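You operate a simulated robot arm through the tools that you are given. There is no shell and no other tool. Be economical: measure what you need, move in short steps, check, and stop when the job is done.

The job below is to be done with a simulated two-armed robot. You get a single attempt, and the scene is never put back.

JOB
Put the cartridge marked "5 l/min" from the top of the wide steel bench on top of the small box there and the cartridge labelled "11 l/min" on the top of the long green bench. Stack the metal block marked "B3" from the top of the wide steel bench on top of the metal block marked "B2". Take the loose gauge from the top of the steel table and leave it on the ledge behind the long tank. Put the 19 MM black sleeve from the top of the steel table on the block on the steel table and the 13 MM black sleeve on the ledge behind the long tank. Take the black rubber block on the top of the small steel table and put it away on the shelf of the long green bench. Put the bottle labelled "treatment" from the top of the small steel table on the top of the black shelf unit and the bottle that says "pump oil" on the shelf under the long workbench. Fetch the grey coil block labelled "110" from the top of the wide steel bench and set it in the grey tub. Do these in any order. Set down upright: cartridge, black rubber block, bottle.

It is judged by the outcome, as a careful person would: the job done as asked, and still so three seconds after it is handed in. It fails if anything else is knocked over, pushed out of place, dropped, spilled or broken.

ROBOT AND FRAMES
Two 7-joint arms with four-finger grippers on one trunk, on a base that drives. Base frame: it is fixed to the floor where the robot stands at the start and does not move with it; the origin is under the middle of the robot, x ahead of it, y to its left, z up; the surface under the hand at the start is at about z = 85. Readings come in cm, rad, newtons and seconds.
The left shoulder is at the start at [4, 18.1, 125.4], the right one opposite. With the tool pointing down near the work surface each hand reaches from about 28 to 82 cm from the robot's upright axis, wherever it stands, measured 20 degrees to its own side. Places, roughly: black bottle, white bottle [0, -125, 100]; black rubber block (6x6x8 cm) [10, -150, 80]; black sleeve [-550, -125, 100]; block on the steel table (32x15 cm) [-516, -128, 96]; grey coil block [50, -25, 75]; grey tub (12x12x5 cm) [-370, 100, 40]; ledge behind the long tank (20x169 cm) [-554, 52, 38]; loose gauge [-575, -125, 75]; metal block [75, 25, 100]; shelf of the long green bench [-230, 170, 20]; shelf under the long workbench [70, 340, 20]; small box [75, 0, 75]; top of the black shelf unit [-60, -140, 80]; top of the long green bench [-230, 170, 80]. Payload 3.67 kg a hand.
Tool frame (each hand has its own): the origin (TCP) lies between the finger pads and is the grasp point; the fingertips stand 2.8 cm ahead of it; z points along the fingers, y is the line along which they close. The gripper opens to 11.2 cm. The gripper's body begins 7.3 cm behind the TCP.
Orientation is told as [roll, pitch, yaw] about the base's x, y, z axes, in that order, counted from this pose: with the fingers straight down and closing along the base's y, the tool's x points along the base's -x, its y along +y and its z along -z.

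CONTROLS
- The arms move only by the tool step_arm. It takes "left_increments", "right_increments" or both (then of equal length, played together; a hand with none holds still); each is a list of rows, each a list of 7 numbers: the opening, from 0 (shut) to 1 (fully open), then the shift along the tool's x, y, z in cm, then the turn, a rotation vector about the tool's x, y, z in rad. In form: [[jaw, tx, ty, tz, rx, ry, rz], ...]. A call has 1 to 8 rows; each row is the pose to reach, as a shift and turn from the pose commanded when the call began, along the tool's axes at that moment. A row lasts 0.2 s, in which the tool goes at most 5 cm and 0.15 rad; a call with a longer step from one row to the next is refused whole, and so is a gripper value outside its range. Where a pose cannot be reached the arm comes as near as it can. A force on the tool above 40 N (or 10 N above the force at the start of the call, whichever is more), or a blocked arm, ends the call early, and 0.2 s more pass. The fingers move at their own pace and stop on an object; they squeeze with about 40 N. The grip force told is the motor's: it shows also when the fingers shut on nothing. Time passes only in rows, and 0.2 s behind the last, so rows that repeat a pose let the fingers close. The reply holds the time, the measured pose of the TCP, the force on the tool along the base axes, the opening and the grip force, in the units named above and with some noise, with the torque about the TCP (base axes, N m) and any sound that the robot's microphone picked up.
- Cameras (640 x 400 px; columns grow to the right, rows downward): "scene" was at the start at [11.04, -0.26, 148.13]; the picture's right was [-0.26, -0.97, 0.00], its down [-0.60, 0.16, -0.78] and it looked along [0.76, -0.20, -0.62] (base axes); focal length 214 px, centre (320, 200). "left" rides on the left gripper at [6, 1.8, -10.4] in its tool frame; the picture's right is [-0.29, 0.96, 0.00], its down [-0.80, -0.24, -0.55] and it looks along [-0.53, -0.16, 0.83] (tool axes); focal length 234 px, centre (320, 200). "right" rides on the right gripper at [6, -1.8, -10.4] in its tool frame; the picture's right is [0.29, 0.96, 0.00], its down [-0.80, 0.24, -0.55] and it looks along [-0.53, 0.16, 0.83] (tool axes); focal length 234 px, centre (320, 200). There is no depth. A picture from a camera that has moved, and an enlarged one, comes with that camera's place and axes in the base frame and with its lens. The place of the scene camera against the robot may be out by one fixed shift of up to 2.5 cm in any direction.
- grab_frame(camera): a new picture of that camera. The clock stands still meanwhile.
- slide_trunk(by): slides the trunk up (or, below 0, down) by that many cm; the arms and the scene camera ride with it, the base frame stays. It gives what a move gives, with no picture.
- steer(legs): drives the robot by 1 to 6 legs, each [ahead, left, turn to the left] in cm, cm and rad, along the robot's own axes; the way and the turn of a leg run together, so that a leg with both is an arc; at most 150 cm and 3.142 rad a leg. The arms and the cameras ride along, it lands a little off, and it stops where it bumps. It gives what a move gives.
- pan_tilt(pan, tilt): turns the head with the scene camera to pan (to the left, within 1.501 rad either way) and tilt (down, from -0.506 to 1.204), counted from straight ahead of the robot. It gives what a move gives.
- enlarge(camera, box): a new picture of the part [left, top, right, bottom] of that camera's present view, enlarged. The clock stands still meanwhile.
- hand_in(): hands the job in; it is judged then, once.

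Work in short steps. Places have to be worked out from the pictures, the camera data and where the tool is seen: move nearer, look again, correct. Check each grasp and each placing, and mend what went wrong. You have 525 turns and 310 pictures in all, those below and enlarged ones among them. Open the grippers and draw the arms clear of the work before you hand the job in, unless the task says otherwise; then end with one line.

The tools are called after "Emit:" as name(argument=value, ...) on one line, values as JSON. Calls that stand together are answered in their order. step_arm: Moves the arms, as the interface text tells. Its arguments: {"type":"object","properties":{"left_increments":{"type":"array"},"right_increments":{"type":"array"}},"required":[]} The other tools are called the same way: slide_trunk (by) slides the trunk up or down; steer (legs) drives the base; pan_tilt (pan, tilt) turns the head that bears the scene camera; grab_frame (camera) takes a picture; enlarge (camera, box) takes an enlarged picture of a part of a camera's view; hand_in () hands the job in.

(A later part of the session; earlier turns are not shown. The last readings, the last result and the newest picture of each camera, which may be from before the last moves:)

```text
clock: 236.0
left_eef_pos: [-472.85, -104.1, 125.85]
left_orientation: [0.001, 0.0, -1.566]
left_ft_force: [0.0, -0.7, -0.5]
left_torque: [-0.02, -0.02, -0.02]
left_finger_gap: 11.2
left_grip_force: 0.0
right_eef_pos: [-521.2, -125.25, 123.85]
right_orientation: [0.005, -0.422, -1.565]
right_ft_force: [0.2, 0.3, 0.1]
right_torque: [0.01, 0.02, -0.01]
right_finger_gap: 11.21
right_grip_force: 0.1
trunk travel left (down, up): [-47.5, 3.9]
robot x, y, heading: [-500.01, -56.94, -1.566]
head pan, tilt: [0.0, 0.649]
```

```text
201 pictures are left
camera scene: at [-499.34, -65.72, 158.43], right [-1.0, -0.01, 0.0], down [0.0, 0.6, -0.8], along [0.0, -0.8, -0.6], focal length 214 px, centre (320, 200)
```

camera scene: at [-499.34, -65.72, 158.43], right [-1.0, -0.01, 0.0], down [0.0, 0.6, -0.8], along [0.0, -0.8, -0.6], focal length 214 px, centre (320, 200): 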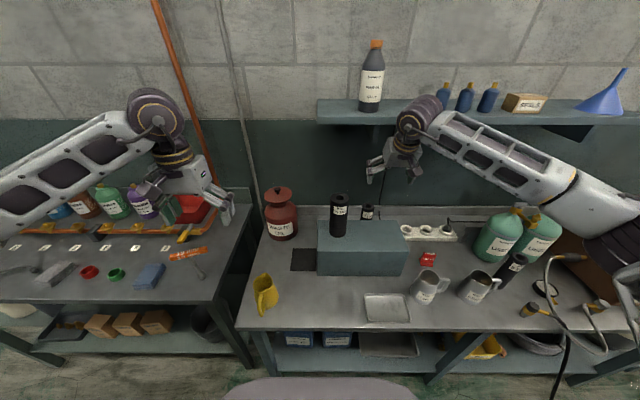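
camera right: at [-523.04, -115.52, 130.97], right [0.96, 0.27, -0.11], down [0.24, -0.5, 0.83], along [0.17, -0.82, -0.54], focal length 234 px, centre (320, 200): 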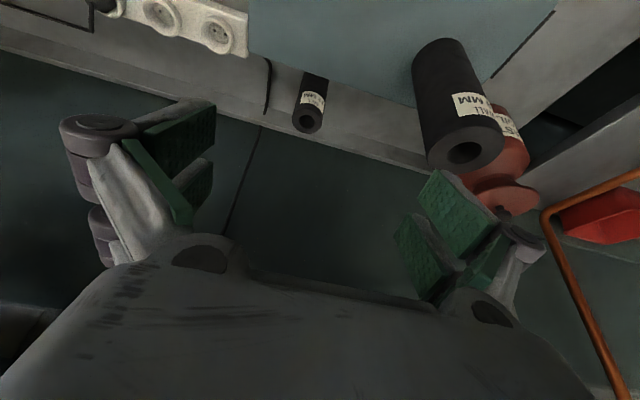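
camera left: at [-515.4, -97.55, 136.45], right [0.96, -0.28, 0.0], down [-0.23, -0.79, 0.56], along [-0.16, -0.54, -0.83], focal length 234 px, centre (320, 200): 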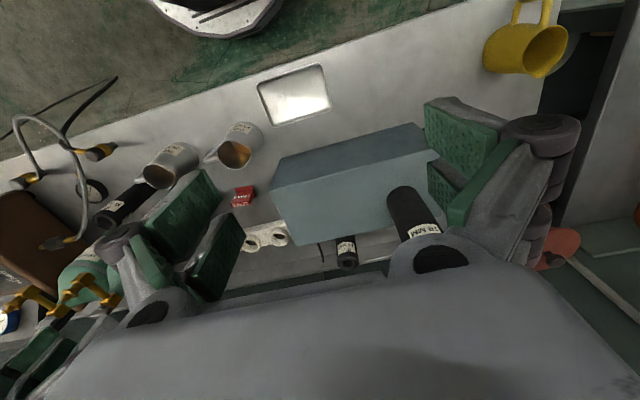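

13 MM sleeve centre now ≈[-521.3, -144], top z≈95.7. I advance mostly along the tilted tool axis, stopping about 12 cm short.

Emit:
step_arm(right_increments=[[0.8, -2, 0, 4, 0, 0, 0], [0.8, -4, 0, 8, 0, 0, 0], [0.8, -4.4, 0, 12.5, 0, 0, 0], [0.8, -4.4, 0, 17, 0, 0, 0], [0.8, -4.4, 0, 21.5, 0, 0, 0], [0.8, -4.4, 0, 24, 0, 0, 0]])

Emit:
grab_frame(camera="right")

Emit:
enlarge(camera="scene", box=[300, 80, 480, 290])

```text
clock: 237.4
left_eef_pos: [-472.82, -104.2, 125.68]
left_orientation: [-0.001, 0.002, -1.568]
left_ft_force: [1.1, -0.4, 1.0]
left_torque: [0.02, 0.01, 0.03]
left_finger_gap: 11.18
left_grip_force: 0.1
right_eef_pos: [-521.04, -138.83, 103.84]
right_orientation: [0.006, -0.419, -1.566]
right_ft_force: [-0.7, 0.3, 0.4]
right_torque: [-0.02, 0.04, -0.01]
right_finger_gap: 8.96
right_grip_force: 0.0
trunk travel left (down, up): [-47.5, 3.9]
robot x, y, heading: [-499.97, -57.14, -1.564]
head pan, tilt: [0.0, 0.649]
```

```text
200 pictures are left
camera right: at [-522.92, -129.26, 110.92], right [0.96, 0.27, -0.11], down [0.24, -0.5, 0.83], along [0.17, -0.82, -0.54], focal length 234 px, centre (320, 200)
```

right: 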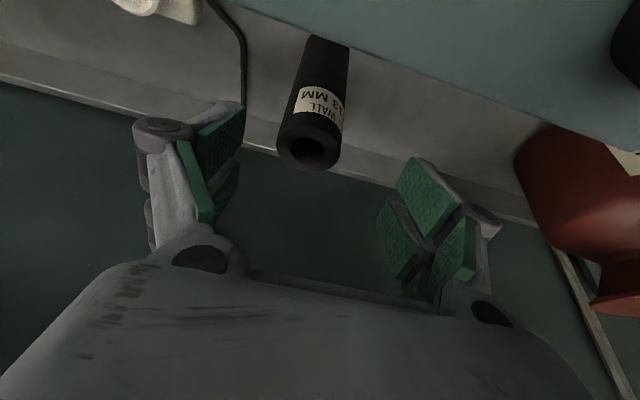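

```text
1.90 times, centred on (390, 185) of scene
camera zoom: at [-499.27, -65.76, 158.43], right [-1.0, -0.01, 0.0], down [0.0, 0.6, -0.8], along [0.0, -0.8, -0.6], focal length 408 px, centre (187, 229)
```

zoom: 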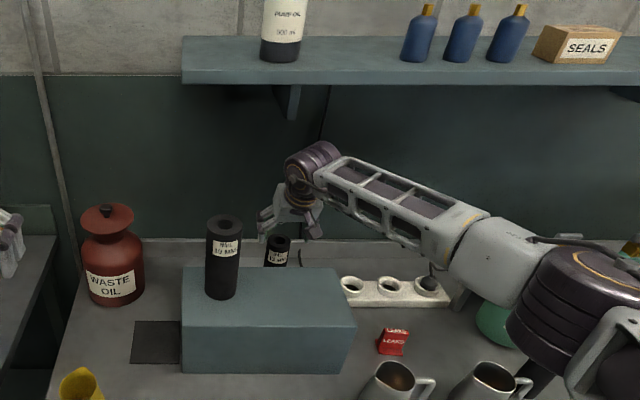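

Triangulated centre ≈[-521.5, -142.8], top ≈97.5, Ø4.9. I advance the last 10 cm along the tool axis.

Emit:
step_arm(right_increments=[[0.8, 0.1, -0.4, 3, 0, 0, 0], [0.8, 0.2, -0.5, 6, 0, 0, 0], [0.8, 0.2, -0.5, 8.5, 0, 0, 0], [0.8, 0.2, -0.5, 10.1, 0, 0, 0]])

Emit:
grab_frame(camera="right")

```text
clock: 238.4
left_eef_pos: [-472.79, -104.24, 125.73]
left_orientation: [-0.002, 0.001, -1.567]
left_ft_force: [0.1, 0.5, -0.4]
left_torque: [-0.01, 0.0, -0.01]
left_finger_gap: 11.19
left_grip_force: 0.1
right_eef_pos: [-521.18, -142.58, 94.48]
right_orientation: [0.007, -0.421, -1.565]
right_ft_force: [0.1, -0.9, 0.1]
right_torque: [0.02, -0.03, 0.03]
right_finger_gap: 8.97
right_grip_force: 0.0
trunk travel left (down, up): [-47.5, 3.9]
robot x, y, heading: [-500.03, -56.79, -1.563]
head pan, tilt: [0.0, 0.649]
```

```text
198 pictures are left
camera right: at [-523.05, -132.9, 101.56], right [0.96, 0.27, -0.11], down [0.24, -0.5, 0.83], along [0.17, -0.82, -0.54], focal length 234 px, centre (320, 200)
```

right: 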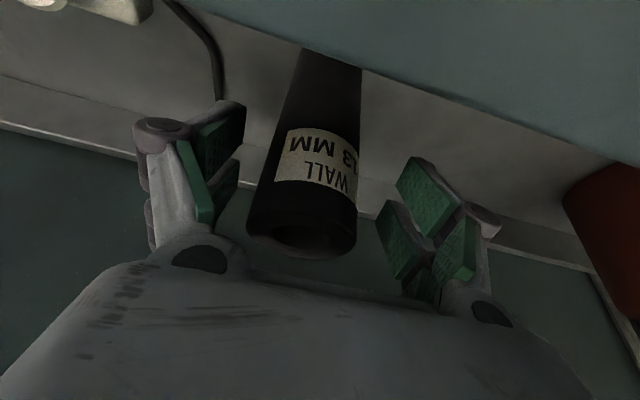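

The sleeve lies between the pads. I centre slightly and close.

Emit:
step_arm(right_increments=[[0.8, 0, -0.5, 0, 0, 0, 0], [0, 0, -0.5, 0, 0, 0, 0], [0, 0, -0.5, 0, 0, 0, 0], [0, 0, -0.5, 0, 0, 0, 0]])

Emit:
grab_frame(camera="right")

```text
clock: 239.4
left_eef_pos: [-472.8, -104.15, 125.8]
left_orientation: [0.002, -0.001, -1.569]
left_ft_force: [0.3, -1.2, 0.0]
left_torque: [-0.01, 0.03, 0.0]
left_finger_gap: 11.19
left_grip_force: 0.1
right_eef_pos: [-521.78, -142.62, 94.61]
right_orientation: [0.006, -0.423, -1.566]
right_ft_force: [-0.6, 1.1, 0.2]
right_torque: [-0.01, -0.01, -0.02]
right_finger_gap: 5.29
right_grip_force: 39.6
right hand out of reach, approached as far as the arm can: row 1
trunk travel left (down, up): [-47.5, 3.9]
robot x, y, heading: [-499.91, -56.97, -1.564]
head pan, tilt: [0.0, 0.649]
```

```text
197 pictures are left
camera right: at [-523.67, -132.97, 101.61], right [0.96, 0.27, -0.11], down [0.24, -0.5, 0.83], along [0.17, -0.82, -0.54], focal length 234 px, centre (320, 200)
```

right: 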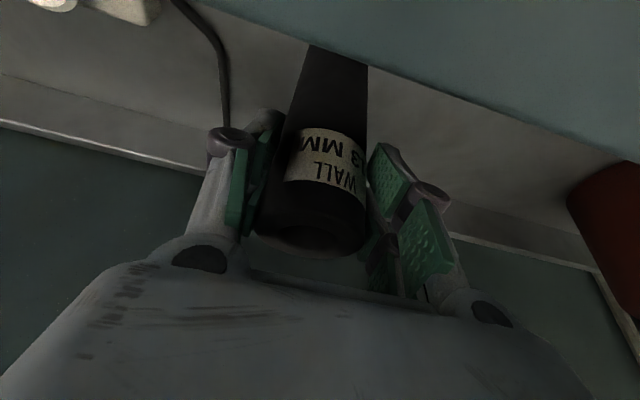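

Gripped at 5.3 cm. I lift it vertically with a slight pull toward the robot, clearing the block, keeping below the wall shelf.

Emit:
step_arm(right_increments=[[0, -1.6, 0, -3.6, 0, 0, 0], [0, -2.3, 0, -7.7, 0, 0, 0], [0, -2.6, 0, -11.5, 0, 0, 0], [0, -3.7, 0, -15.4, 0, 0, 0], [0, -4.6, 0, -18, 0, 0, 0]])

Emit:
enlarge(camera="scene", box=[300, 80, 480, 290])

Emit:
grab_frame(camera="right")

```text
clock: 240.6
left_eef_pos: [-472.76, -104.21, 125.85]
left_orientation: [-0.001, -0.001, -1.568]
left_ft_force: [0.8, 1.3, -0.3]
left_torque: [-0.03, 0.01, -0.01]
left_finger_gap: 11.21
left_grip_force: 0.1
right_eef_pos: [-522.0, -139.5, 112.81]
right_orientation: [0.007, -0.421, -1.565]
right_ft_force: [0.0, -0.1, -0.4]
right_torque: [-0.02, 0.03, 0.02]
right_finger_gap: 5.3
right_grip_force: 40.0
trunk travel left (down, up): [-47.5, 3.9]
robot x, y, heading: [-500.13, -56.7, -1.562]
head pan, tilt: [0.0, 0.649]
```

```text
1.90 times, centred on (390, 185) of scene
camera zoom: at [-499.24, -65.66, 158.44], right [-1.0, -0.01, 0.0], down [0.0, 0.6, -0.8], along [0.0, -0.8, -0.6], focal length 408 px, centre (187, 229)
```

zoom: 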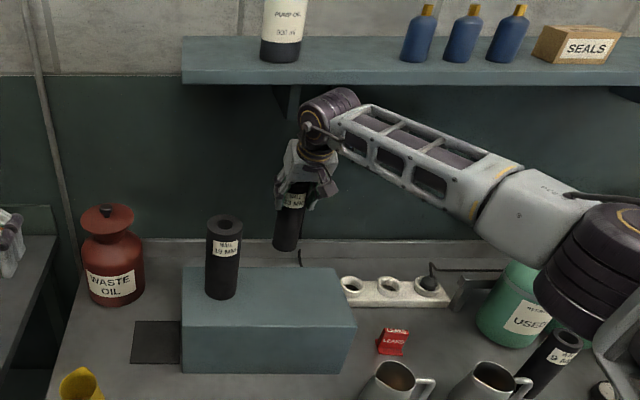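

```text
195 pictures are left
camera right: at [-523.9, -129.85, 119.86], right [0.96, 0.27, -0.11], down [0.24, -0.5, 0.83], along [0.17, -0.82, -0.54], focal length 234 px, centre (320, 200)
```

right: 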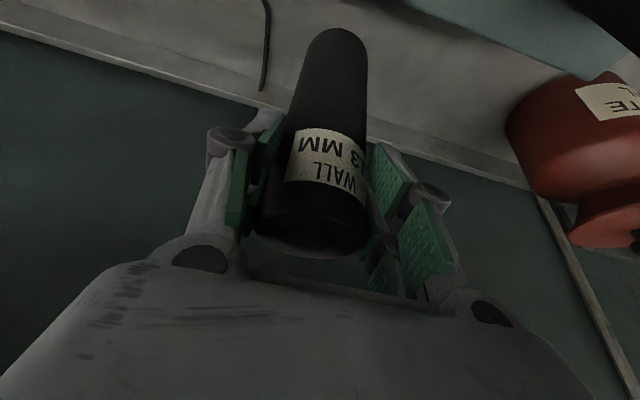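

Clear of the block. I pull the sleeve back toward the robot, rising a little, keeping the tilt so the sleeve stays vertical.

Emit:
step_arm(right_increments=[[0, 1.2, 0, -4, 0, 0, 0], [0, 4.4, 0, -7.2, 0, 0, 0], [0, 8.5, 0, -9, 0, 0, 0], [0, 12.5, 0, -10.8, 0, 0, 0], [0, 16.5, 0, -12.6, 0, 0, 0]])

Emit:
grab_frame(camera="scene")

```text
clock: 241.8
left_eef_pos: [-472.95, -104.0, 125.86]
left_orientation: [0.0, -0.001, -1.567]
left_ft_force: [0.4, -0.2, 0.4]
left_torque: [-0.03, 0.01, 0.01]
left_finger_gap: 11.22
left_grip_force: 0.2
right_eef_pos: [-522.26, -119.42, 117.57]
right_orientation: [0.006, -0.423, -1.568]
right_ft_force: [0.0, -1.0, -0.5]
right_torque: [0.01, 0.01, -0.02]
right_finger_gap: 5.28
right_grip_force: 40.2
trunk travel left (down, up): [-47.5, 3.9]
robot x, y, heading: [-499.95, -57.03, -1.564]
head pan, tilt: [0.0, 0.649]
```

```text
194 pictures are left
camera scene: at [-499.37, -65.51, 158.45], right [-1.0, -0.01, 0.0], down [0.0, 0.6, -0.8], along [0.01, -0.8, -0.6], focal length 214 px, centre (320, 200)
```

scene: 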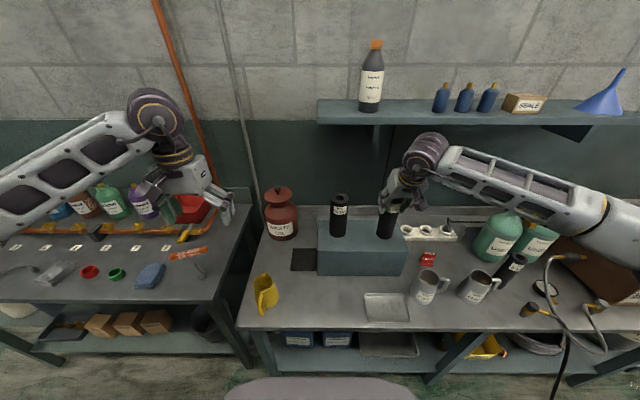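

Next the gauge with the left hand. I raise the sleeve further, back up 12 cm and sidestep right ~103 cm.

Emit:
step_arm(right_increments=[[0, -0.6, 0, -4, 0, 0, 0], [0, -1.2, 0, -8, 0, 0, 0], [0, -2, 0, -12, 0, 0, 0]])

Emit:
steer(legs=[[-12, 0, 0], [0, -52, 0], [0, -51, 0]])

Emit:
grab_frame(camera="left")

Emit:
grab_frame(camera="scene")

```text
clock: 242.6
left_eef_pos: [-472.73, -104.2, 125.72]
left_orientation: [-0.001, 0.001, -1.568]
left_ft_force: [0.5, 0.3, 0.3]
left_torque: [0.0, -0.01, -0.02]
left_finger_gap: 11.21
left_grip_force: 0.1
right_eef_pos: [-522.57, -116.54, 129.19]
right_orientation: [0.005, -0.421, -1.565]
right_ft_force: [-0.6, -0.6, -0.7]
right_torque: [-0.02, 0.01, -0.04]
right_finger_gap: 5.28
right_grip_force: 40.0
trunk travel left (down, up): [-47.5, 3.9]
robot x, y, heading: [-499.91, -56.92, -1.558]
head pan, tilt: [0.0, 0.649]
```

```text
clock: 249.3
left_eef_pos: [-576.27, -93.02, 125.7]
left_orientation: [-0.002, 0.0, -1.561]
left_ft_force: [1.2, 0.4, 0.8]
left_torque: [-0.02, 0.03, -0.02]
left_finger_gap: 11.2
left_grip_force: 0.1
right_eef_pos: [-625.77, -105.65, 129.28]
right_orientation: [0.007, -0.422, -1.56]
right_ft_force: [0.8, -0.7, 0.7]
right_torque: [-0.02, 0.04, -0.01]
right_finger_gap: 5.28
right_grip_force: 40.5
trunk travel left (down, up): [-47.5, 3.9]
robot x, y, heading: [-604.04, -46.0, -1.561]
head pan, tilt: [0.0, 0.649]
```

```text
193 pictures are left
camera left: at [-574.31, -87.13, 136.12], right [0.96, -0.28, 0.0], down [-0.23, -0.8, 0.55], along [-0.16, -0.53, -0.83], focal length 234 px, centre (320, 200)
```

left: 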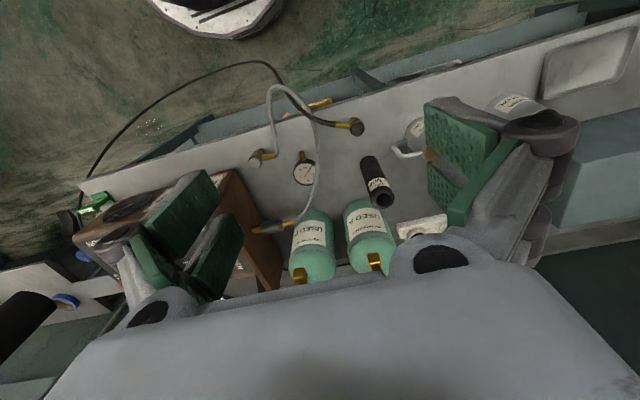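

```text
192 pictures are left
camera scene: at [-602.78, -54.75, 158.43], right [-1.0, -0.01, 0.0], down [-0.01, 0.6, -0.8], along [0.01, -0.8, -0.6], focal length 214 px, centre (320, 200)
```

scene: 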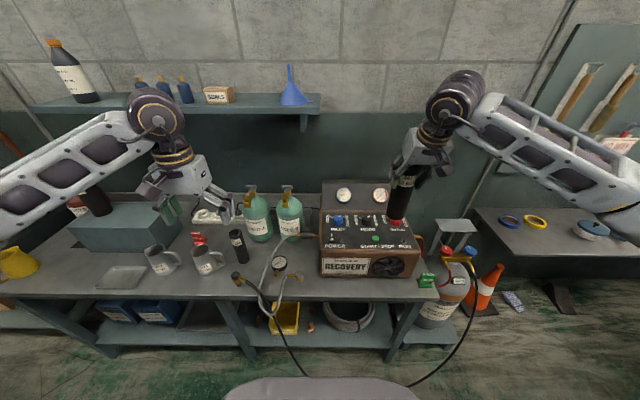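

The gauge ≈[-585, -110] lies next to a hose. I zoom on it to choose a grasp direction.

Emit:
enlarge(camera="scene", box=[220, 220, 340, 320])

Emit:
enlarge(camera="left", box=[220, 70, 420, 260])

```text
4.00 times, centred on (280, 270) of scene
camera zoom: at [-602.78, -54.75, 158.43], right [-1.0, -0.01, 0.0], down [-0.01, 0.6, -0.8], along [0.01, -0.8, -0.6], focal length 858 px, centre (480, -80)
```

zoom: 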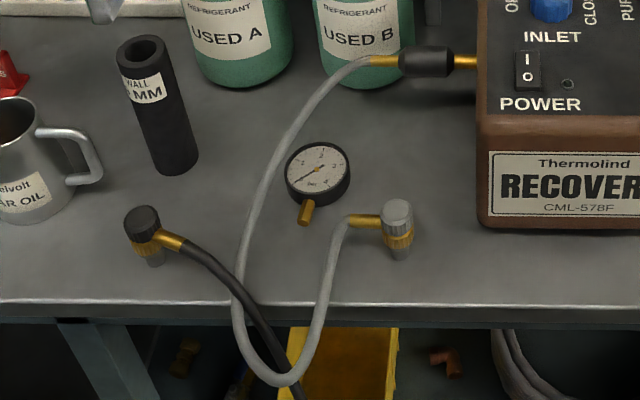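

```text
2.11 times, centred on (320, 165) of left
camera zoom: at [-574.31, -87.13, 136.12], right [0.96, -0.28, 0.0], down [-0.23, -0.8, 0.55], along [-0.16, -0.53, -0.83], focal length 493 px, centre (320, 274)
```

zoom: 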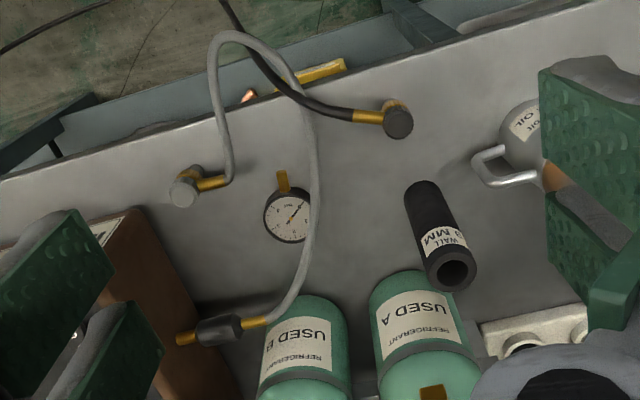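

A hose runs close on the gauge's +x side, so I'll pinch its brass stem (≈[-585.5, -106]) with a narrow opening. I move the left hand closer above.

Emit:
step_arm(left_increments=[[0.4, -2.5, -2.3, 3, 0, 0, 0], [0.4, -5, -4.6, 6, 0, 0, 0], [0.4, -7.5, -7, 9, 0, 0, 0], [0.4, -9, -9, 13, 0, 0, 0], [0.4, -9, -9, 17, 0, 0, 0]])

Emit:
grab_frame(camera="left")

```text
clock: 250.5
left_eef_pos: [-585.26, -102.26, 108.47]
left_orientation: [-0.002, 0.001, -1.563]
left_ft_force: [0.2, -0.6, 0.3]
left_torque: [0.01, -0.01, -0.02]
left_finger_gap: 4.5
left_grip_force: 0.1
right_eef_pos: [-626.0, -105.56, 129.31]
right_orientation: [0.005, -0.42, -1.56]
right_ft_force: [-0.4, 0.7, -1.0]
right_torque: [0.02, 0.0, 0.01]
right_finger_gap: 5.26
right_grip_force: 39.7
trunk travel left (down, up): [-47.5, 3.9]
robot x, y, heading: [-603.82, -46.16, -1.563]
head pan, tilt: [0.0, 0.649]
```

```text
189 pictures are left
camera left: at [-583.45, -96.21, 118.88], right [0.96, -0.28, 0.0], down [-0.23, -0.8, 0.55], along [-0.16, -0.53, -0.83], focal length 234 px, centre (320, 200)
```

left: 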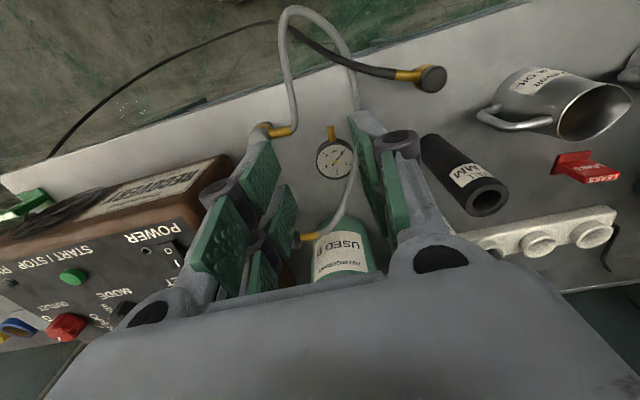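

Stem middle is ≈[-584.9, -106.4]; the hose runs ~3 cm to its +x side. I narrow the jaws to 2.3 cm and descend part way.

Emit:
step_arm(left_increments=[[0.21, -2, 0.2, 2, 0, 0, 0], [0.21, -4.1, 0.3, 5, 0, 0, 0], [0.21, -4.1, 0.3, 9, 0, 0, 0], [0.21, -4.1, 0.3, 12, 0, 0, 0]])

Emit:
grab_frame(camera="left")

```text
clock: 251.5
left_eef_pos: [-584.84, -106.38, 96.8]
left_orientation: [0.0, -0.002, -1.563]
left_ft_force: [-0.1, -0.5, -0.9]
left_torque: [0.02, 0.01, 0.01]
left_finger_gap: 2.34
left_grip_force: 0.1
right_eef_pos: [-625.93, -105.68, 129.19]
right_orientation: [0.008, -0.421, -1.56]
right_ft_force: [0.3, -0.3, -1.7]
right_torque: [0.0, -0.02, 0.01]
right_finger_gap: 5.26
right_grip_force: 40.0
trunk travel left (down, up): [-47.5, 3.9]
robot x, y, heading: [-603.64, -45.61, -1.558]
head pan, tilt: [0.0, 0.649]
```

```text
188 pictures are left
camera left: at [-583.07, -100.37, 107.08], right [0.96, -0.28, 0.0], down [-0.23, -0.8, 0.55], along [-0.16, -0.53, -0.83], focal length 234 px, centre (320, 200)
```

left: 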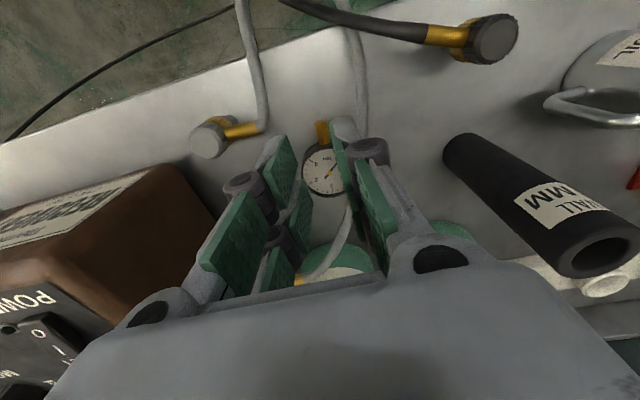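

The stem is exactly on the tool axis and the hose about 3.5 cm aside. I descend to z≈88.4 and close.

Emit:
step_arm(left_increments=[[0.21, 0, 0, 3, 0, 0, 0], [0.21, 0, 0, 6, 0, 0, 0], [0.21, 0, 0, 8.3, 0, 0, 0], [0, 0, 0, 8.3, 0, 0, 0], [0, 0, 0, 8.3, 0, 0, 0]])

Emit:
grab_frame(camera="left")

```text
clock: 252.7
left_eef_pos: [-585.07, -106.13, 88.59]
left_orientation: [0.0, 0.0, -1.561]
left_ft_force: [-0.2, -0.1, 0.4]
left_torque: [-0.01, 0.02, -0.01]
left_finger_gap: 0.02
left_grip_force: 35.4
right_eef_pos: [-625.97, -105.6, 129.21]
right_orientation: [0.006, -0.421, -1.56]
right_ft_force: [0.4, 0.8, -0.3]
right_torque: [-0.02, 0.01, 0.01]
right_finger_gap: 5.27
right_grip_force: 40.4
trunk travel left (down, up): [-47.5, 3.9]
robot x, y, heading: [-603.72, -46.24, -1.561]
head pan, tilt: [0.0, 0.649]
```

```text
187 pictures are left
camera left: at [-583.13, -100.37, 98.96], right [0.96, -0.28, 0.0], down [-0.23, -0.8, 0.55], along [-0.16, -0.53, -0.83], focal length 234 px, centre (320, 200)
```

left: 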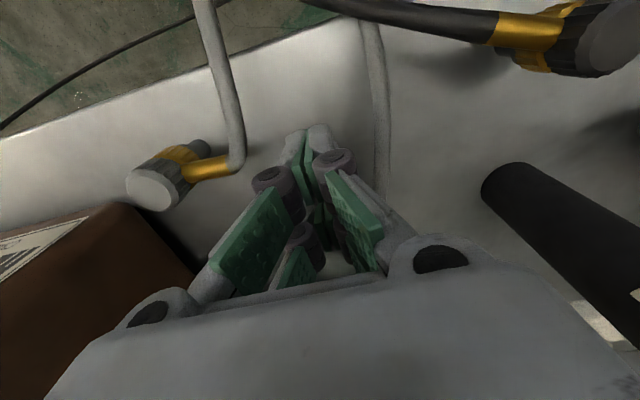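

The jaws closed on nothing: the table is actually near z≈80 (consistent with the earlier block contact), so the stem is lower and ~2 cm further. I reopen, rise and re-measure.

Emit:
step_arm(left_increments=[[0.21, 0, 0, 0, 0, 0, 0], [0.21, 0, 0, -2.5, 0, 0, 0], [0.21, 0, 0, -5, 0, 0, 0]])

Emit:
enlarge(camera="left", box=[240, 60, 420, 220])

```text
clock: 253.5
left_eef_pos: [-584.8, -106.37, 93.68]
left_orientation: [-0.001, 0.001, -1.561]
left_ft_force: [0.9, -0.1, -0.4]
left_torque: [-0.03, 0.03, -0.02]
left_finger_gap: 2.36
left_grip_force: 0.0
right_eef_pos: [-625.91, -105.54, 129.13]
right_orientation: [0.006, -0.422, -1.561]
right_ft_force: [-0.3, -0.1, 0.0]
right_torque: [0.01, 0.03, 0.01]
right_finger_gap: 5.27
right_grip_force: 39.7
trunk travel left (down, up): [-47.5, 3.9]
robot x, y, heading: [-603.78, -46.25, -1.562]
head pan, tilt: [0.0, 0.649]
```

```text
2.50 times, centred on (330, 140) of left
camera zoom: at [-583.0, -100.32, 103.98], right [0.96, -0.28, 0.0], down [-0.23, -0.8, 0.55], along [-0.16, -0.53, -0.83], focal length 585 px, centre (295, 350)
```

zoom: 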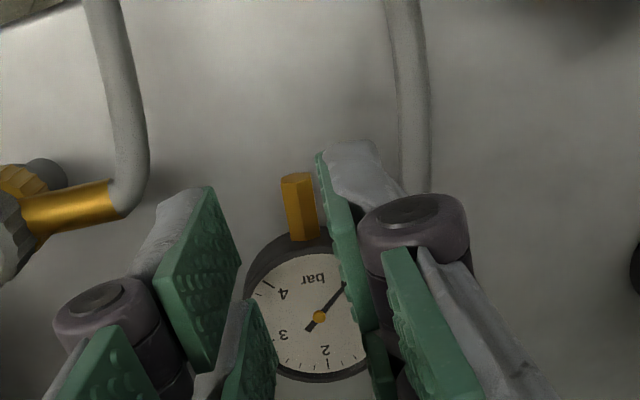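

Corrected stem centre: [-585.2, -108.2, 81.4]. I shift and descend to z≈83.6, then close.

Emit:
step_arm(left_increments=[[0.21, -1.75, -0.4, 2, 0, 0, 0], [0.21, -1.75, -0.4, 6, 0, 0, 0], [0.21, -1.75, -0.4, 9, 0, 0, 0], [0.21, -1.75, -0.4, 10.1, 0, 0, 0], [0, -1.75, -0.4, 10.1, 0, 0, 0], [0, -1.75, -0.4, 10.1, 0, 0, 0]])

Emit:
grab_frame(camera="left")

```text
clock: 254.4
left_eef_pos: [-585.47, -108.35, 85.11]
left_orientation: [-0.007, -0.012, -1.561]
left_ft_force: [-0.3, 4.6, 7.4]
left_torque: [-0.21, -0.04, -0.01]
left_finger_gap: 0.57
left_grip_force: 9.4
right_eef_pos: [-626.1, -105.56, 129.22]
right_orientation: [0.007, -0.423, -1.562]
right_ft_force: [0.1, -0.8, -0.6]
right_torque: [0.0, -0.05, 0.01]
right_finger_gap: 5.29
right_grip_force: 40.1
trunk travel left (down, up): [-47.5, 3.9]
robot x, y, heading: [-603.8, -45.87, -1.558]
head pan, tilt: [0.0, 0.649]
stopped in row 4 (left hand): the force on the tool passed its limit at 52 N (the readings are from after the stop); the commanded pose is now the measured one
```

```text
185 pictures are left
camera left: at [-583.58, -102.25, 95.35], right [0.96, -0.28, 0.0], down [-0.23, -0.79, 0.56], along [-0.16, -0.54, -0.83], focal length 234 px, centre (320, 200)
```

left: 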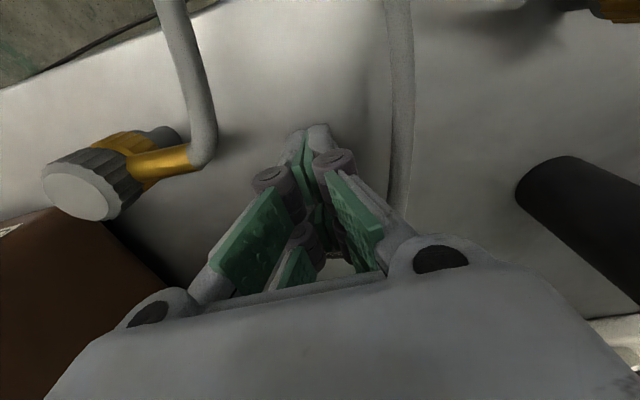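

Contact at z 85.1 — probably a fingertip on the gauge rim. I reopen, lift 6 cm and look.

Emit:
step_arm(left_increments=[[0.21, 0, 0, -0.5, 0, 0, 0], [0.21, 0, 0, -4, 0, 0, 0], [0.21, 0, 0, -8, 0, 0, 0], [0.5, 0, 0, -12, 0, 0, 0]])

Emit:
grab_frame(camera="left")

Emit:
enlarge(camera="left", box=[240, 60, 420, 220])

```text
clock: 255.4
left_eef_pos: [-585.37, -108.11, 96.92]
left_orientation: [-0.006, -0.01, -1.56]
left_ft_force: [0.6, 0.0, -0.3]
left_torque: [-0.01, 0.0, -0.02]
left_finger_gap: 5.64
left_grip_force: 0.0
right_eef_pos: [-625.88, -105.48, 129.25]
right_orientation: [0.007, -0.423, -1.562]
right_ft_force: [-0.6, -0.4, 0.3]
right_torque: [-0.02, 0.01, 0.01]
right_finger_gap: 5.26
right_grip_force: 40.0
trunk travel left (down, up): [-47.5, 3.9]
robot x, y, heading: [-603.81, -45.8, -1.56]
head pan, tilt: [0.0, 0.649]
```

```text
184 pictures are left
camera left: at [-583.48, -102.1, 107.2], right [0.96, -0.28, 0.0], down [-0.23, -0.79, 0.56], along [-0.16, -0.54, -0.83], focal length 234 px, centre (320, 200)
```

left: 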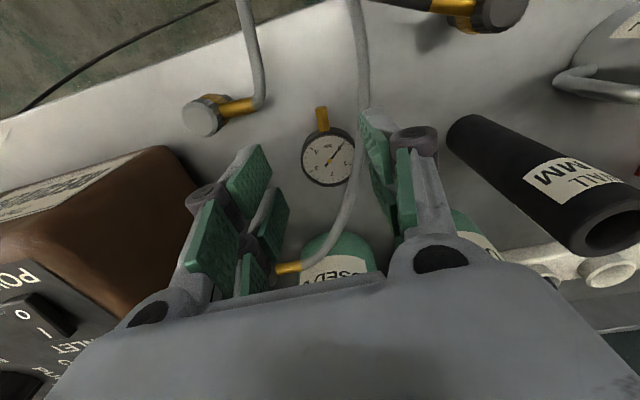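

```text
2.50 times, centred on (330, 140) of left
camera zoom: at [-583.48, -102.1, 107.2], right [0.96, -0.28, 0.0], down [-0.23, -0.79, 0.56], along [-0.16, -0.54, -0.83], focal length 585 px, centre (295, 350)
```

zoom: 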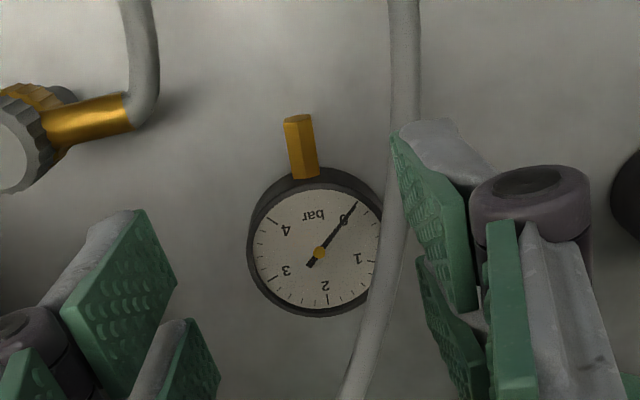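

Clear view now: stem from y −107.8 (tip) to −110.1 (rim). I realign to y −108.5 and descend in fine steps with narrow jaws.

Emit:
step_arm(left_increments=[[0.21, -0.4, 0.05, 3, 0, 0, 0], [0.21, -0.4, 0.05, 7, 0, 0, 0], [0.21, -0.4, 0.05, 10.5, 0, 0, 0], [0.21, -0.4, 0.05, 12, 0, 0, 0], [0.21, -0.4, 0.05, 12.8, 0, 0, 0]])

Emit:
grab_frame(camera="left")

```text
clock: 256.6
left_eef_pos: [-585.37, -109.49, 85.06]
left_orientation: [-0.012, -0.021, -1.559]
left_ft_force: [0.0, 4.2, 15.8]
left_torque: [-0.07, -0.01, 0.02]
left_finger_gap: 0.6
left_grip_force: 12.8
right_eef_pos: [-625.75, -105.55, 129.18]
right_orientation: [0.007, -0.422, -1.559]
right_ft_force: [1.2, -0.2, -1.0]
right_torque: [0.03, 0.01, -0.02]
right_finger_gap: 5.26
right_grip_force: 39.9
trunk travel left (down, up): [-47.5, 3.9]
robot x, y, heading: [-603.59, -45.77, -1.562]
head pan, tilt: [0.0, 0.649]
stopped in row 5 (left hand): the force on the tool passed its limit at 50 N (the readings are from after the stop); the commanded pose is now the measured one
```

```text
182 pictures are left
camera left: at [-583.53, -103.18, 95.24], right [0.96, -0.28, 0.0], down [-0.22, -0.79, 0.57], along [-0.16, -0.55, -0.82], focal length 234 px, centre (320, 200)
```

left: 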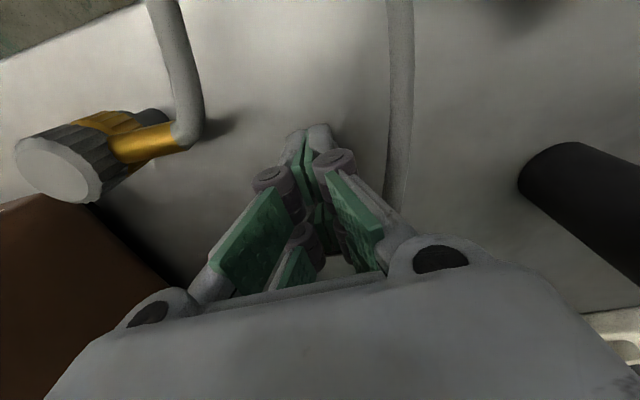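

Fingers touch down at tip z≈82.3 — the table here may be at ≈82. The stem might now be between the pads; I ease up slightly and close to test.

Emit:
step_arm(left_increments=[[0.21, 0.6, 0, -0.5, 0, 0, 0], [0.21, 0.9, 0, -0.5, 0, 0.02, 0], [0, 0.9, 0, -0.4, 0, 0.02, 0], [0, 0.9, 0, -0.4, 0, 0.02, 0], [0, 0.9, 0, -0.4, 0, 0.02, 0]])

```text
clock: 257.8
left_eef_pos: [-585.33, -108.41, 85.23]
left_orientation: [-0.01, 0.0, -1.557]
left_ft_force: [0.3, 0.0, 0.1]
left_torque: [0.03, 0.01, 0.02]
left_finger_gap: 0.0
left_grip_force: 35.7
right_eef_pos: [-625.79, -105.59, 129.2]
right_orientation: [0.008, -0.42, -1.559]
right_ft_force: [0.7, 0.1, -0.6]
right_torque: [0.04, -0.02, 0.0]
right_finger_gap: 5.23
right_grip_force: 40.5
trunk travel left (down, up): [-47.5, 3.9]
robot x, y, heading: [-603.9, -45.82, -1.562]
head pan, tilt: [0.0, 0.649]
```

Empty again. I lift and open wider to see where the gauge is now.

Emit:
step_arm(left_increments=[[0.1, 0, 0, -2, 0, 0, 0], [0.3, 0, 0, -5, 0, 0, 0], [0.5, 1, 0, -9, 0, 0, 0], [0.6, 3, 0, -13, 0, 0, 0], [0.8, 6, 0, -16, 0, 0, 0]])

Emit:
grab_frame(camera="left")

```text
clock: 259.0
left_eef_pos: [-585.31, -102.36, 101.2]
left_orientation: [-0.007, -0.002, -1.559]
left_ft_force: [0.8, 0.3, 0.6]
left_torque: [-0.01, 0.0, 0.01]
left_finger_gap: 8.95
left_grip_force: 0.0
right_eef_pos: [-625.83, -105.4, 129.36]
right_orientation: [0.006, -0.423, -1.559]
right_ft_force: [-0.5, 0.4, 0.7]
right_torque: [0.02, 0.01, -0.03]
right_finger_gap: 5.28
right_grip_force: 39.7
trunk travel left (down, up): [-47.5, 3.9]
robot x, y, heading: [-603.72, -45.73, -1.562]
head pan, tilt: [0.0, 0.649]
```

```text
181 pictures are left
camera left: at [-583.4, -96.38, 111.58], right [0.96, -0.28, -0.01], down [-0.23, -0.8, 0.56], along [-0.16, -0.53, -0.83], focal length 234 px, centre (320, 200)
```

left: 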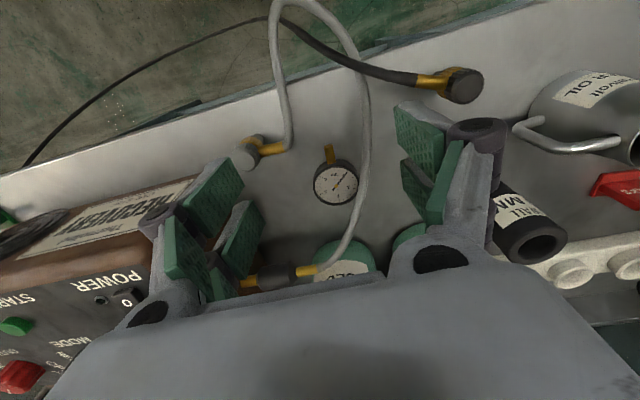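

The contact came from the elevated hose (z≈87) pushing the right finger. I first measure the true table height by touching down with closed fingers at a free spot [-590.5, -107].

Emit:
step_arm(left_increments=[[0.3, -2.5, -2.5, 3, 0, 0, 0], [0, -5, -5.2, 6, 0, 0, 0], [0, -5, -5.2, 10, 0, 0, 0], [0, -5, -5.2, 14, 0, 0, 0], [0, -5, -5.2, 16.5, 0, 0, 0], [0, -5, -5.2, 17.5, 0, 0, 0], [0, -5, -5.2, 18.3, 0, 0, 0]])

Emit:
grab_frame(camera="left")

```text
clock: 260.6
left_eef_pos: [-590.65, -107.54, 82.97]
left_orientation: [-0.008, 0.001, -1.559]
left_ft_force: [0.0, 0.1, -0.6]
left_torque: [0.0, 0.01, 0.04]
left_finger_gap: 0.0
left_grip_force: 36.1
right_eef_pos: [-625.97, -105.62, 129.23]
right_orientation: [0.006, -0.42, -1.559]
right_ft_force: [0.6, -0.4, -0.5]
right_torque: [-0.01, 0.0, 0.02]
right_finger_gap: 5.26
right_grip_force: 40.0
trunk travel left (down, up): [-47.5, 3.9]
robot x, y, heading: [-603.91, -46.06, -1.554]
head pan, tilt: [0.0, 0.649]
```

```text
180 pictures are left
camera left: at [-588.74, -101.64, 93.23], right [0.96, -0.28, -0.01], down [-0.23, -0.8, 0.56], along [-0.16, -0.53, -0.83], focal length 234 px, centre (320, 200)
```

left: 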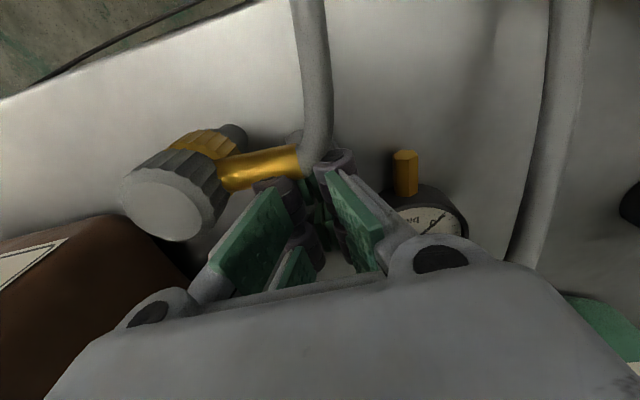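

No contact down to tip z≈80.2, so the table is ≈80. Two views triangulate the stem precisely: x −585.75, y −107.6…−109.6, top z≈81.4. I rise, realign with a slight lean away from the hose, and descend.

Emit:
step_arm(left_increments=[[0, 0, 0, -4, 0, 0, 0], [0.1, 0, 0, -8, 0, 0, 0], [0.2, -0.3, 3, -9, -0.06, 0, 0], [0.2, -0.5, 4.9, -8, -0.12, 0, 0], [0.2, -0.5, 4.9, -5, -0.12, 0, 0]])

Emit:
enlarge(camera="left", box=[240, 60, 420, 220])

```text
clock: 261.8
left_eef_pos: [-585.67, -107.87, 87.81]
left_orientation: [0.111, 0.0, -1.56]
left_ft_force: [-0.5, 0.6, 0.3]
left_torque: [0.0, 0.0, 0.0]
left_finger_gap: 2.24
left_grip_force: 0.0
right_eef_pos: [-625.95, -105.68, 129.06]
right_orientation: [0.007, -0.42, -1.561]
right_ft_force: [0.3, -0.1, -0.5]
right_torque: [0.04, 0.01, -0.05]
right_finger_gap: 5.27
right_grip_force: 39.6
trunk travel left (down, up): [-47.5, 3.9]
robot x, y, heading: [-603.65, -45.75, -1.562]
head pan, tilt: [0.0, 0.649]
```

```text
2.50 times, centred on (330, 140) of left
camera zoom: at [-585.09, -101.96, 98.4], right [0.96, -0.28, 0.11], down [-0.29, -0.8, 0.52], along [-0.06, -0.53, -0.84], focal length 585 px, centre (295, 350)
```

zoom: 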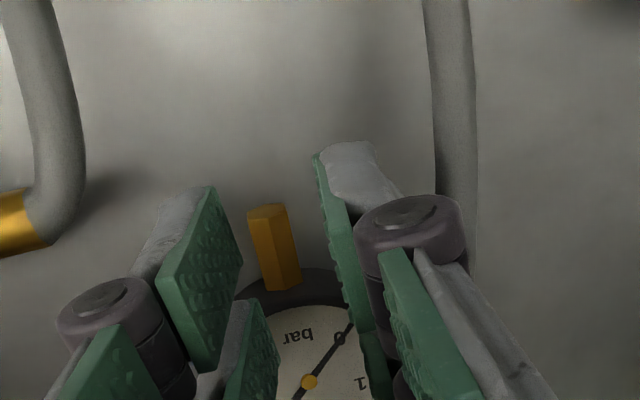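

Aligned view confirms stem at x≈-585.9, y≈-108.7. I descend vertically the last 4 cm in small steps.

Emit:
step_arm(left_increments=[[0.2, -0.6, -0.35, 1.3, 0, 0, 0], [0.2, -0.6, -0.55, 2.6, 0, 0, 0], [0.2, -0.6, -0.65, 3.5, 0, 0, 0], [0.2, -0.6, -0.73, 4.2, 0, 0, 0]])

Emit:
enlarge(camera="left", box=[240, 60, 420, 220])

```text
clock: 262.7
left_eef_pos: [-586.48, -109.2, 85.14]
left_orientation: [0.104, -0.016, -1.558]
left_ft_force: [5.4, 9.2, 30.3]
left_torque: [-0.35, -0.29, 0.11]
left_finger_gap: 0.6
left_grip_force: 12.3
right_eef_pos: [-625.87, -105.47, 129.34]
right_orientation: [0.006, -0.422, -1.559]
right_ft_force: [-0.2, -0.2, -0.3]
right_torque: [0.02, -0.01, 0.02]
right_finger_gap: 5.28
right_grip_force: 39.9
trunk travel left (down, up): [-47.5, 3.9]
robot x, y, heading: [-603.67, -45.95, -1.56]
head pan, tilt: [0.0, 0.649]
stopped in row 4 (left hand): the force on the tool passed its limit at 50 N (the readings are from after the stop); the commanded pose is now the measured one
```

```text
2.50 times, centred on (330, 140) of left
camera zoom: at [-585.67, -103.02, 95.45], right [0.96, -0.28, 0.1], down [-0.29, -0.79, 0.54], along [-0.07, -0.54, -0.84], focal length 585 px, centre (295, 350)
```

zoom: 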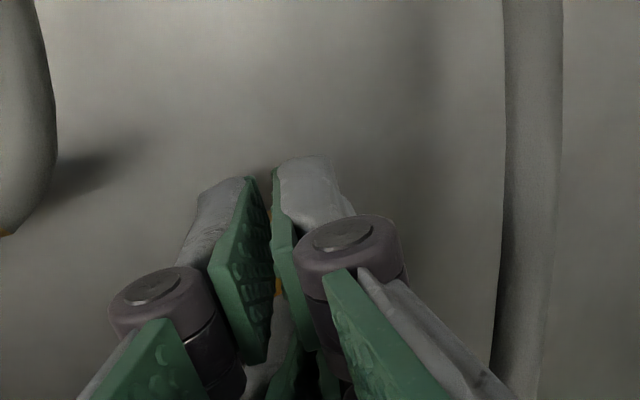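

Each time contact is at the same height — the gauge's body/stem region seems solid wider than the stem. The stem is between the fingers now, so I gently push it ~4 cm toward −x, away from the hose, to make room for a proper grasp.

Emit:
step_arm(left_increments=[[0.1, 0, 0, -0.2, 0, 0, 0], [0.1, 0, -1, -0.25, 0, 0, 0], [0.1, 0, -2, -0.3, 0, 0, 0], [0.1, 0, -3, -0.35, 0, 0, 0], [0.1, 0, -4, -0.4, 0, 0, 0], [0.1, 0, -4.5, -0.45, 0, 0, 0]])

Emit:
grab_frame(camera="left")

```text
clock: 264.1
left_eef_pos: [-591.05, -108.89, 85.02]
left_orientation: [0.1, -0.017, -1.563]
left_ft_force: [5.1, -0.6, 37.1]
left_torque: [-0.7, -0.48, 0.29]
left_finger_gap: 1.08
left_grip_force: 0.1
right_eef_pos: [-625.93, -105.32, 129.41]
right_orientation: [0.007, -0.425, -1.561]
right_ft_force: [0.5, 0.4, -1.4]
right_torque: [-0.01, 0.0, 0.01]
right_finger_gap: 5.23
right_grip_force: 39.9
trunk travel left (down, up): [-47.5, 3.9]
robot x, y, heading: [-603.87, -45.75, -1.557]
head pan, tilt: [0.0, 0.649]
```

```text
177 pictures are left
camera left: at [-590.31, -102.79, 95.43], right [0.96, -0.28, 0.1], down [-0.29, -0.79, 0.54], along [-0.07, -0.55, -0.83], focal length 234 px, centre (320, 200)
```

left: 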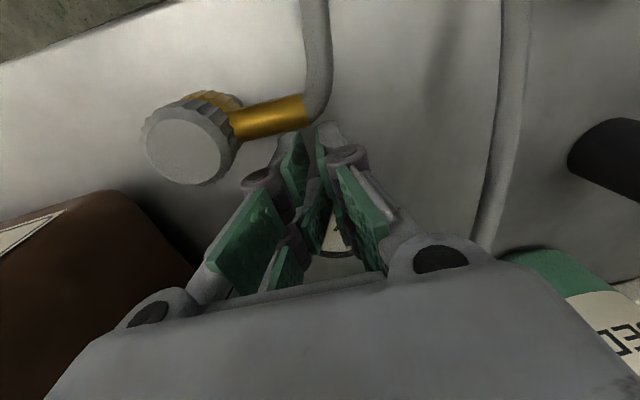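

The gauge moved along with the fingers. I lift straight up and look at the new arrangement.

Emit:
step_arm(left_increments=[[0.1, 0, 0, -2, 0, 0, 0], [0.3, 0, -0.3, -5, 0.05, 0, 0], [0.6, 2, -0.5, -9, 0.1, 0.017, 0], [0.8, 5, -0.5, -13, 0.1, 0.017, 0]])

Emit:
grab_frame(camera="left")

```text
clock: 265.1
left_eef_pos: [-592.9, -103.56, 97.57]
left_orientation: [0.004, 0.005, -1.559]
left_ft_force: [0.6, 0.0, -0.2]
left_torque: [-0.02, 0.0, -0.04]
left_finger_gap: 8.94
left_grip_force: 0.1
right_eef_pos: [-625.98, -105.61, 129.29]
right_orientation: [0.008, -0.422, -1.561]
right_ft_force: [-0.9, 0.2, -0.3]
right_torque: [0.01, -0.03, -0.03]
right_finger_gap: 5.24
right_grip_force: 40.1
trunk travel left (down, up): [-47.5, 3.9]
robot x, y, heading: [-603.81, -46.22, -1.561]
head pan, tilt: [0.0, 0.649]
```

```text
176 pictures are left
camera left: at [-591.05, -97.67, 107.92], right [0.96, -0.28, 0.0], down [-0.23, -0.8, 0.55], along [-0.15, -0.53, -0.84], focal length 234 px, centre (320, 200)
```

left: 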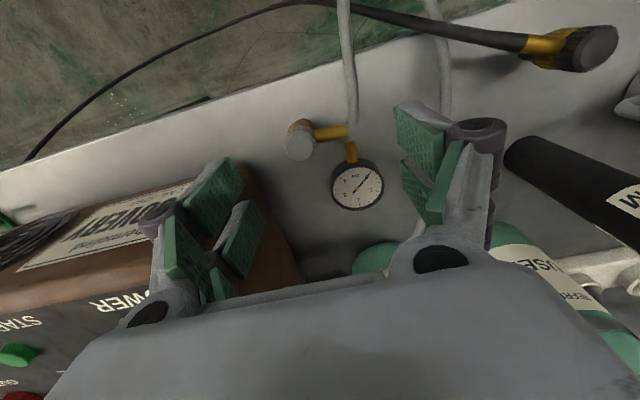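

The gauge is now free: centre ≈[-590.6, -113.2], Ø~6.5, hose ≥3 cm away. I go over it with 8.4 cm opening and descend to z≈83.6.

Emit:
step_arm(left_increments=[[0.75, -3, 0.8, 0, 0, 0, 0], [0.75, -6, 1.6, 1, 0, 0, 0], [0.75, -9.3, 2.3, 3, 0, 0, 0], [0.75, -9.3, 2.3, 7, 0, 0, 0], [0.75, -9.3, 2.3, 11, 0, 0, 0], [0.75, -9.3, 2.3, 13, 0, 0, 0], [0.75, -9.3, 2.3, 14, 0, 0, 0]])

Emit:
grab_frame(camera="left")

```text
clock: 266.7
left_eef_pos: [-590.49, -113.15, 83.35]
left_orientation: [0.004, 0.007, -1.559]
left_ft_force: [0.5, -0.2, -0.4]
left_torque: [-0.02, -0.01, -0.01]
left_finger_gap: 8.38
left_grip_force: 0.0
right_eef_pos: [-625.76, -105.61, 129.23]
right_orientation: [0.006, -0.42, -1.56]
right_ft_force: [0.4, 0.0, -1.0]
right_torque: [0.04, 0.0, 0.02]
right_finger_gap: 5.24
right_grip_force: 39.6
trunk travel left (down, up): [-47.5, 3.9]
robot x, y, heading: [-604.25, -46.26, -1.557]
head pan, tilt: [0.0, 0.649]
```

```text
175 pictures are left
camera left: at [-588.68, -107.24, 93.77], right [0.96, -0.28, 0.0], down [-0.23, -0.8, 0.55], along [-0.15, -0.53, -0.84], focal length 234 px, centre (320, 200)
```

left: 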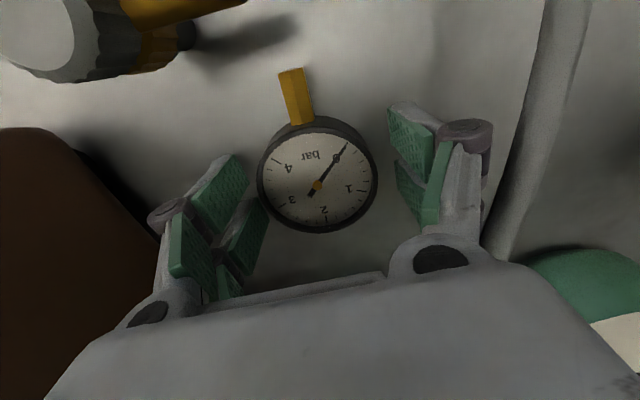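

The gauge lies neatly between the pads. I close and lift.

Emit:
step_arm(left_increments=[[0, 0, 0, 0, 0, 0, 0], [0, 0, 0, 0, 0, 0, 0], [0, 0, 0, 0, 0, 0, 0], [0, 0, 0, -3, 0, 0, 0], [0, 1, 0, -7, 0, 0, 0], [0, 2, 0, -11, 0, 0, 0], [0, 5, 0, -15, 0, 0, 0], [0, 8, 0, -19, 0, 0, 0]])

Emit:
grab_frame(camera="left")

```text
clock: 268.5
left_eef_pos: [-590.56, -105.13, 102.47]
left_orientation: [0.003, 0.006, -1.56]
left_ft_force: [-0.1, 0.9, -2.3]
left_torque: [-0.03, 0.02, 0.0]
left_finger_gap: 6.59
left_grip_force: 39.9
right_eef_pos: [-625.8, -105.3, 129.3]
right_orientation: [0.008, -0.424, -1.558]
right_ft_force: [0.7, 0.1, 0.2]
right_torque: [-0.02, 0.01, 0.01]
right_finger_gap: 5.25
right_grip_force: 39.7
trunk travel left (down, up): [-47.5, 3.9]
robot x, y, heading: [-603.8, -46.03, -1.565]
head pan, tilt: [0.0, 0.649]
```

```text
174 pictures are left
camera left: at [-588.8, -99.28, 112.84], right [0.96, -0.28, 0.0], down [-0.23, -0.8, 0.55], along [-0.15, -0.53, -0.84], focal length 234 px, centre (320, 200)
```

left: 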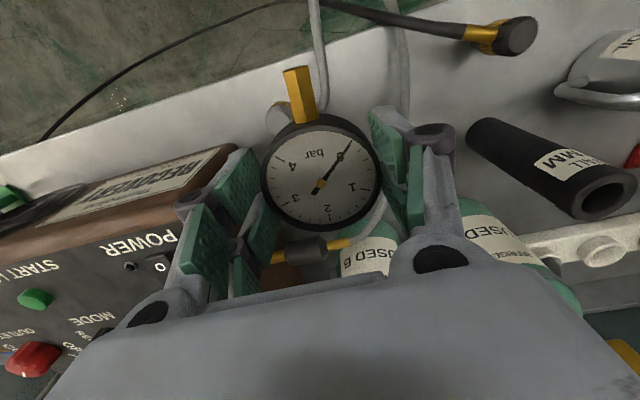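

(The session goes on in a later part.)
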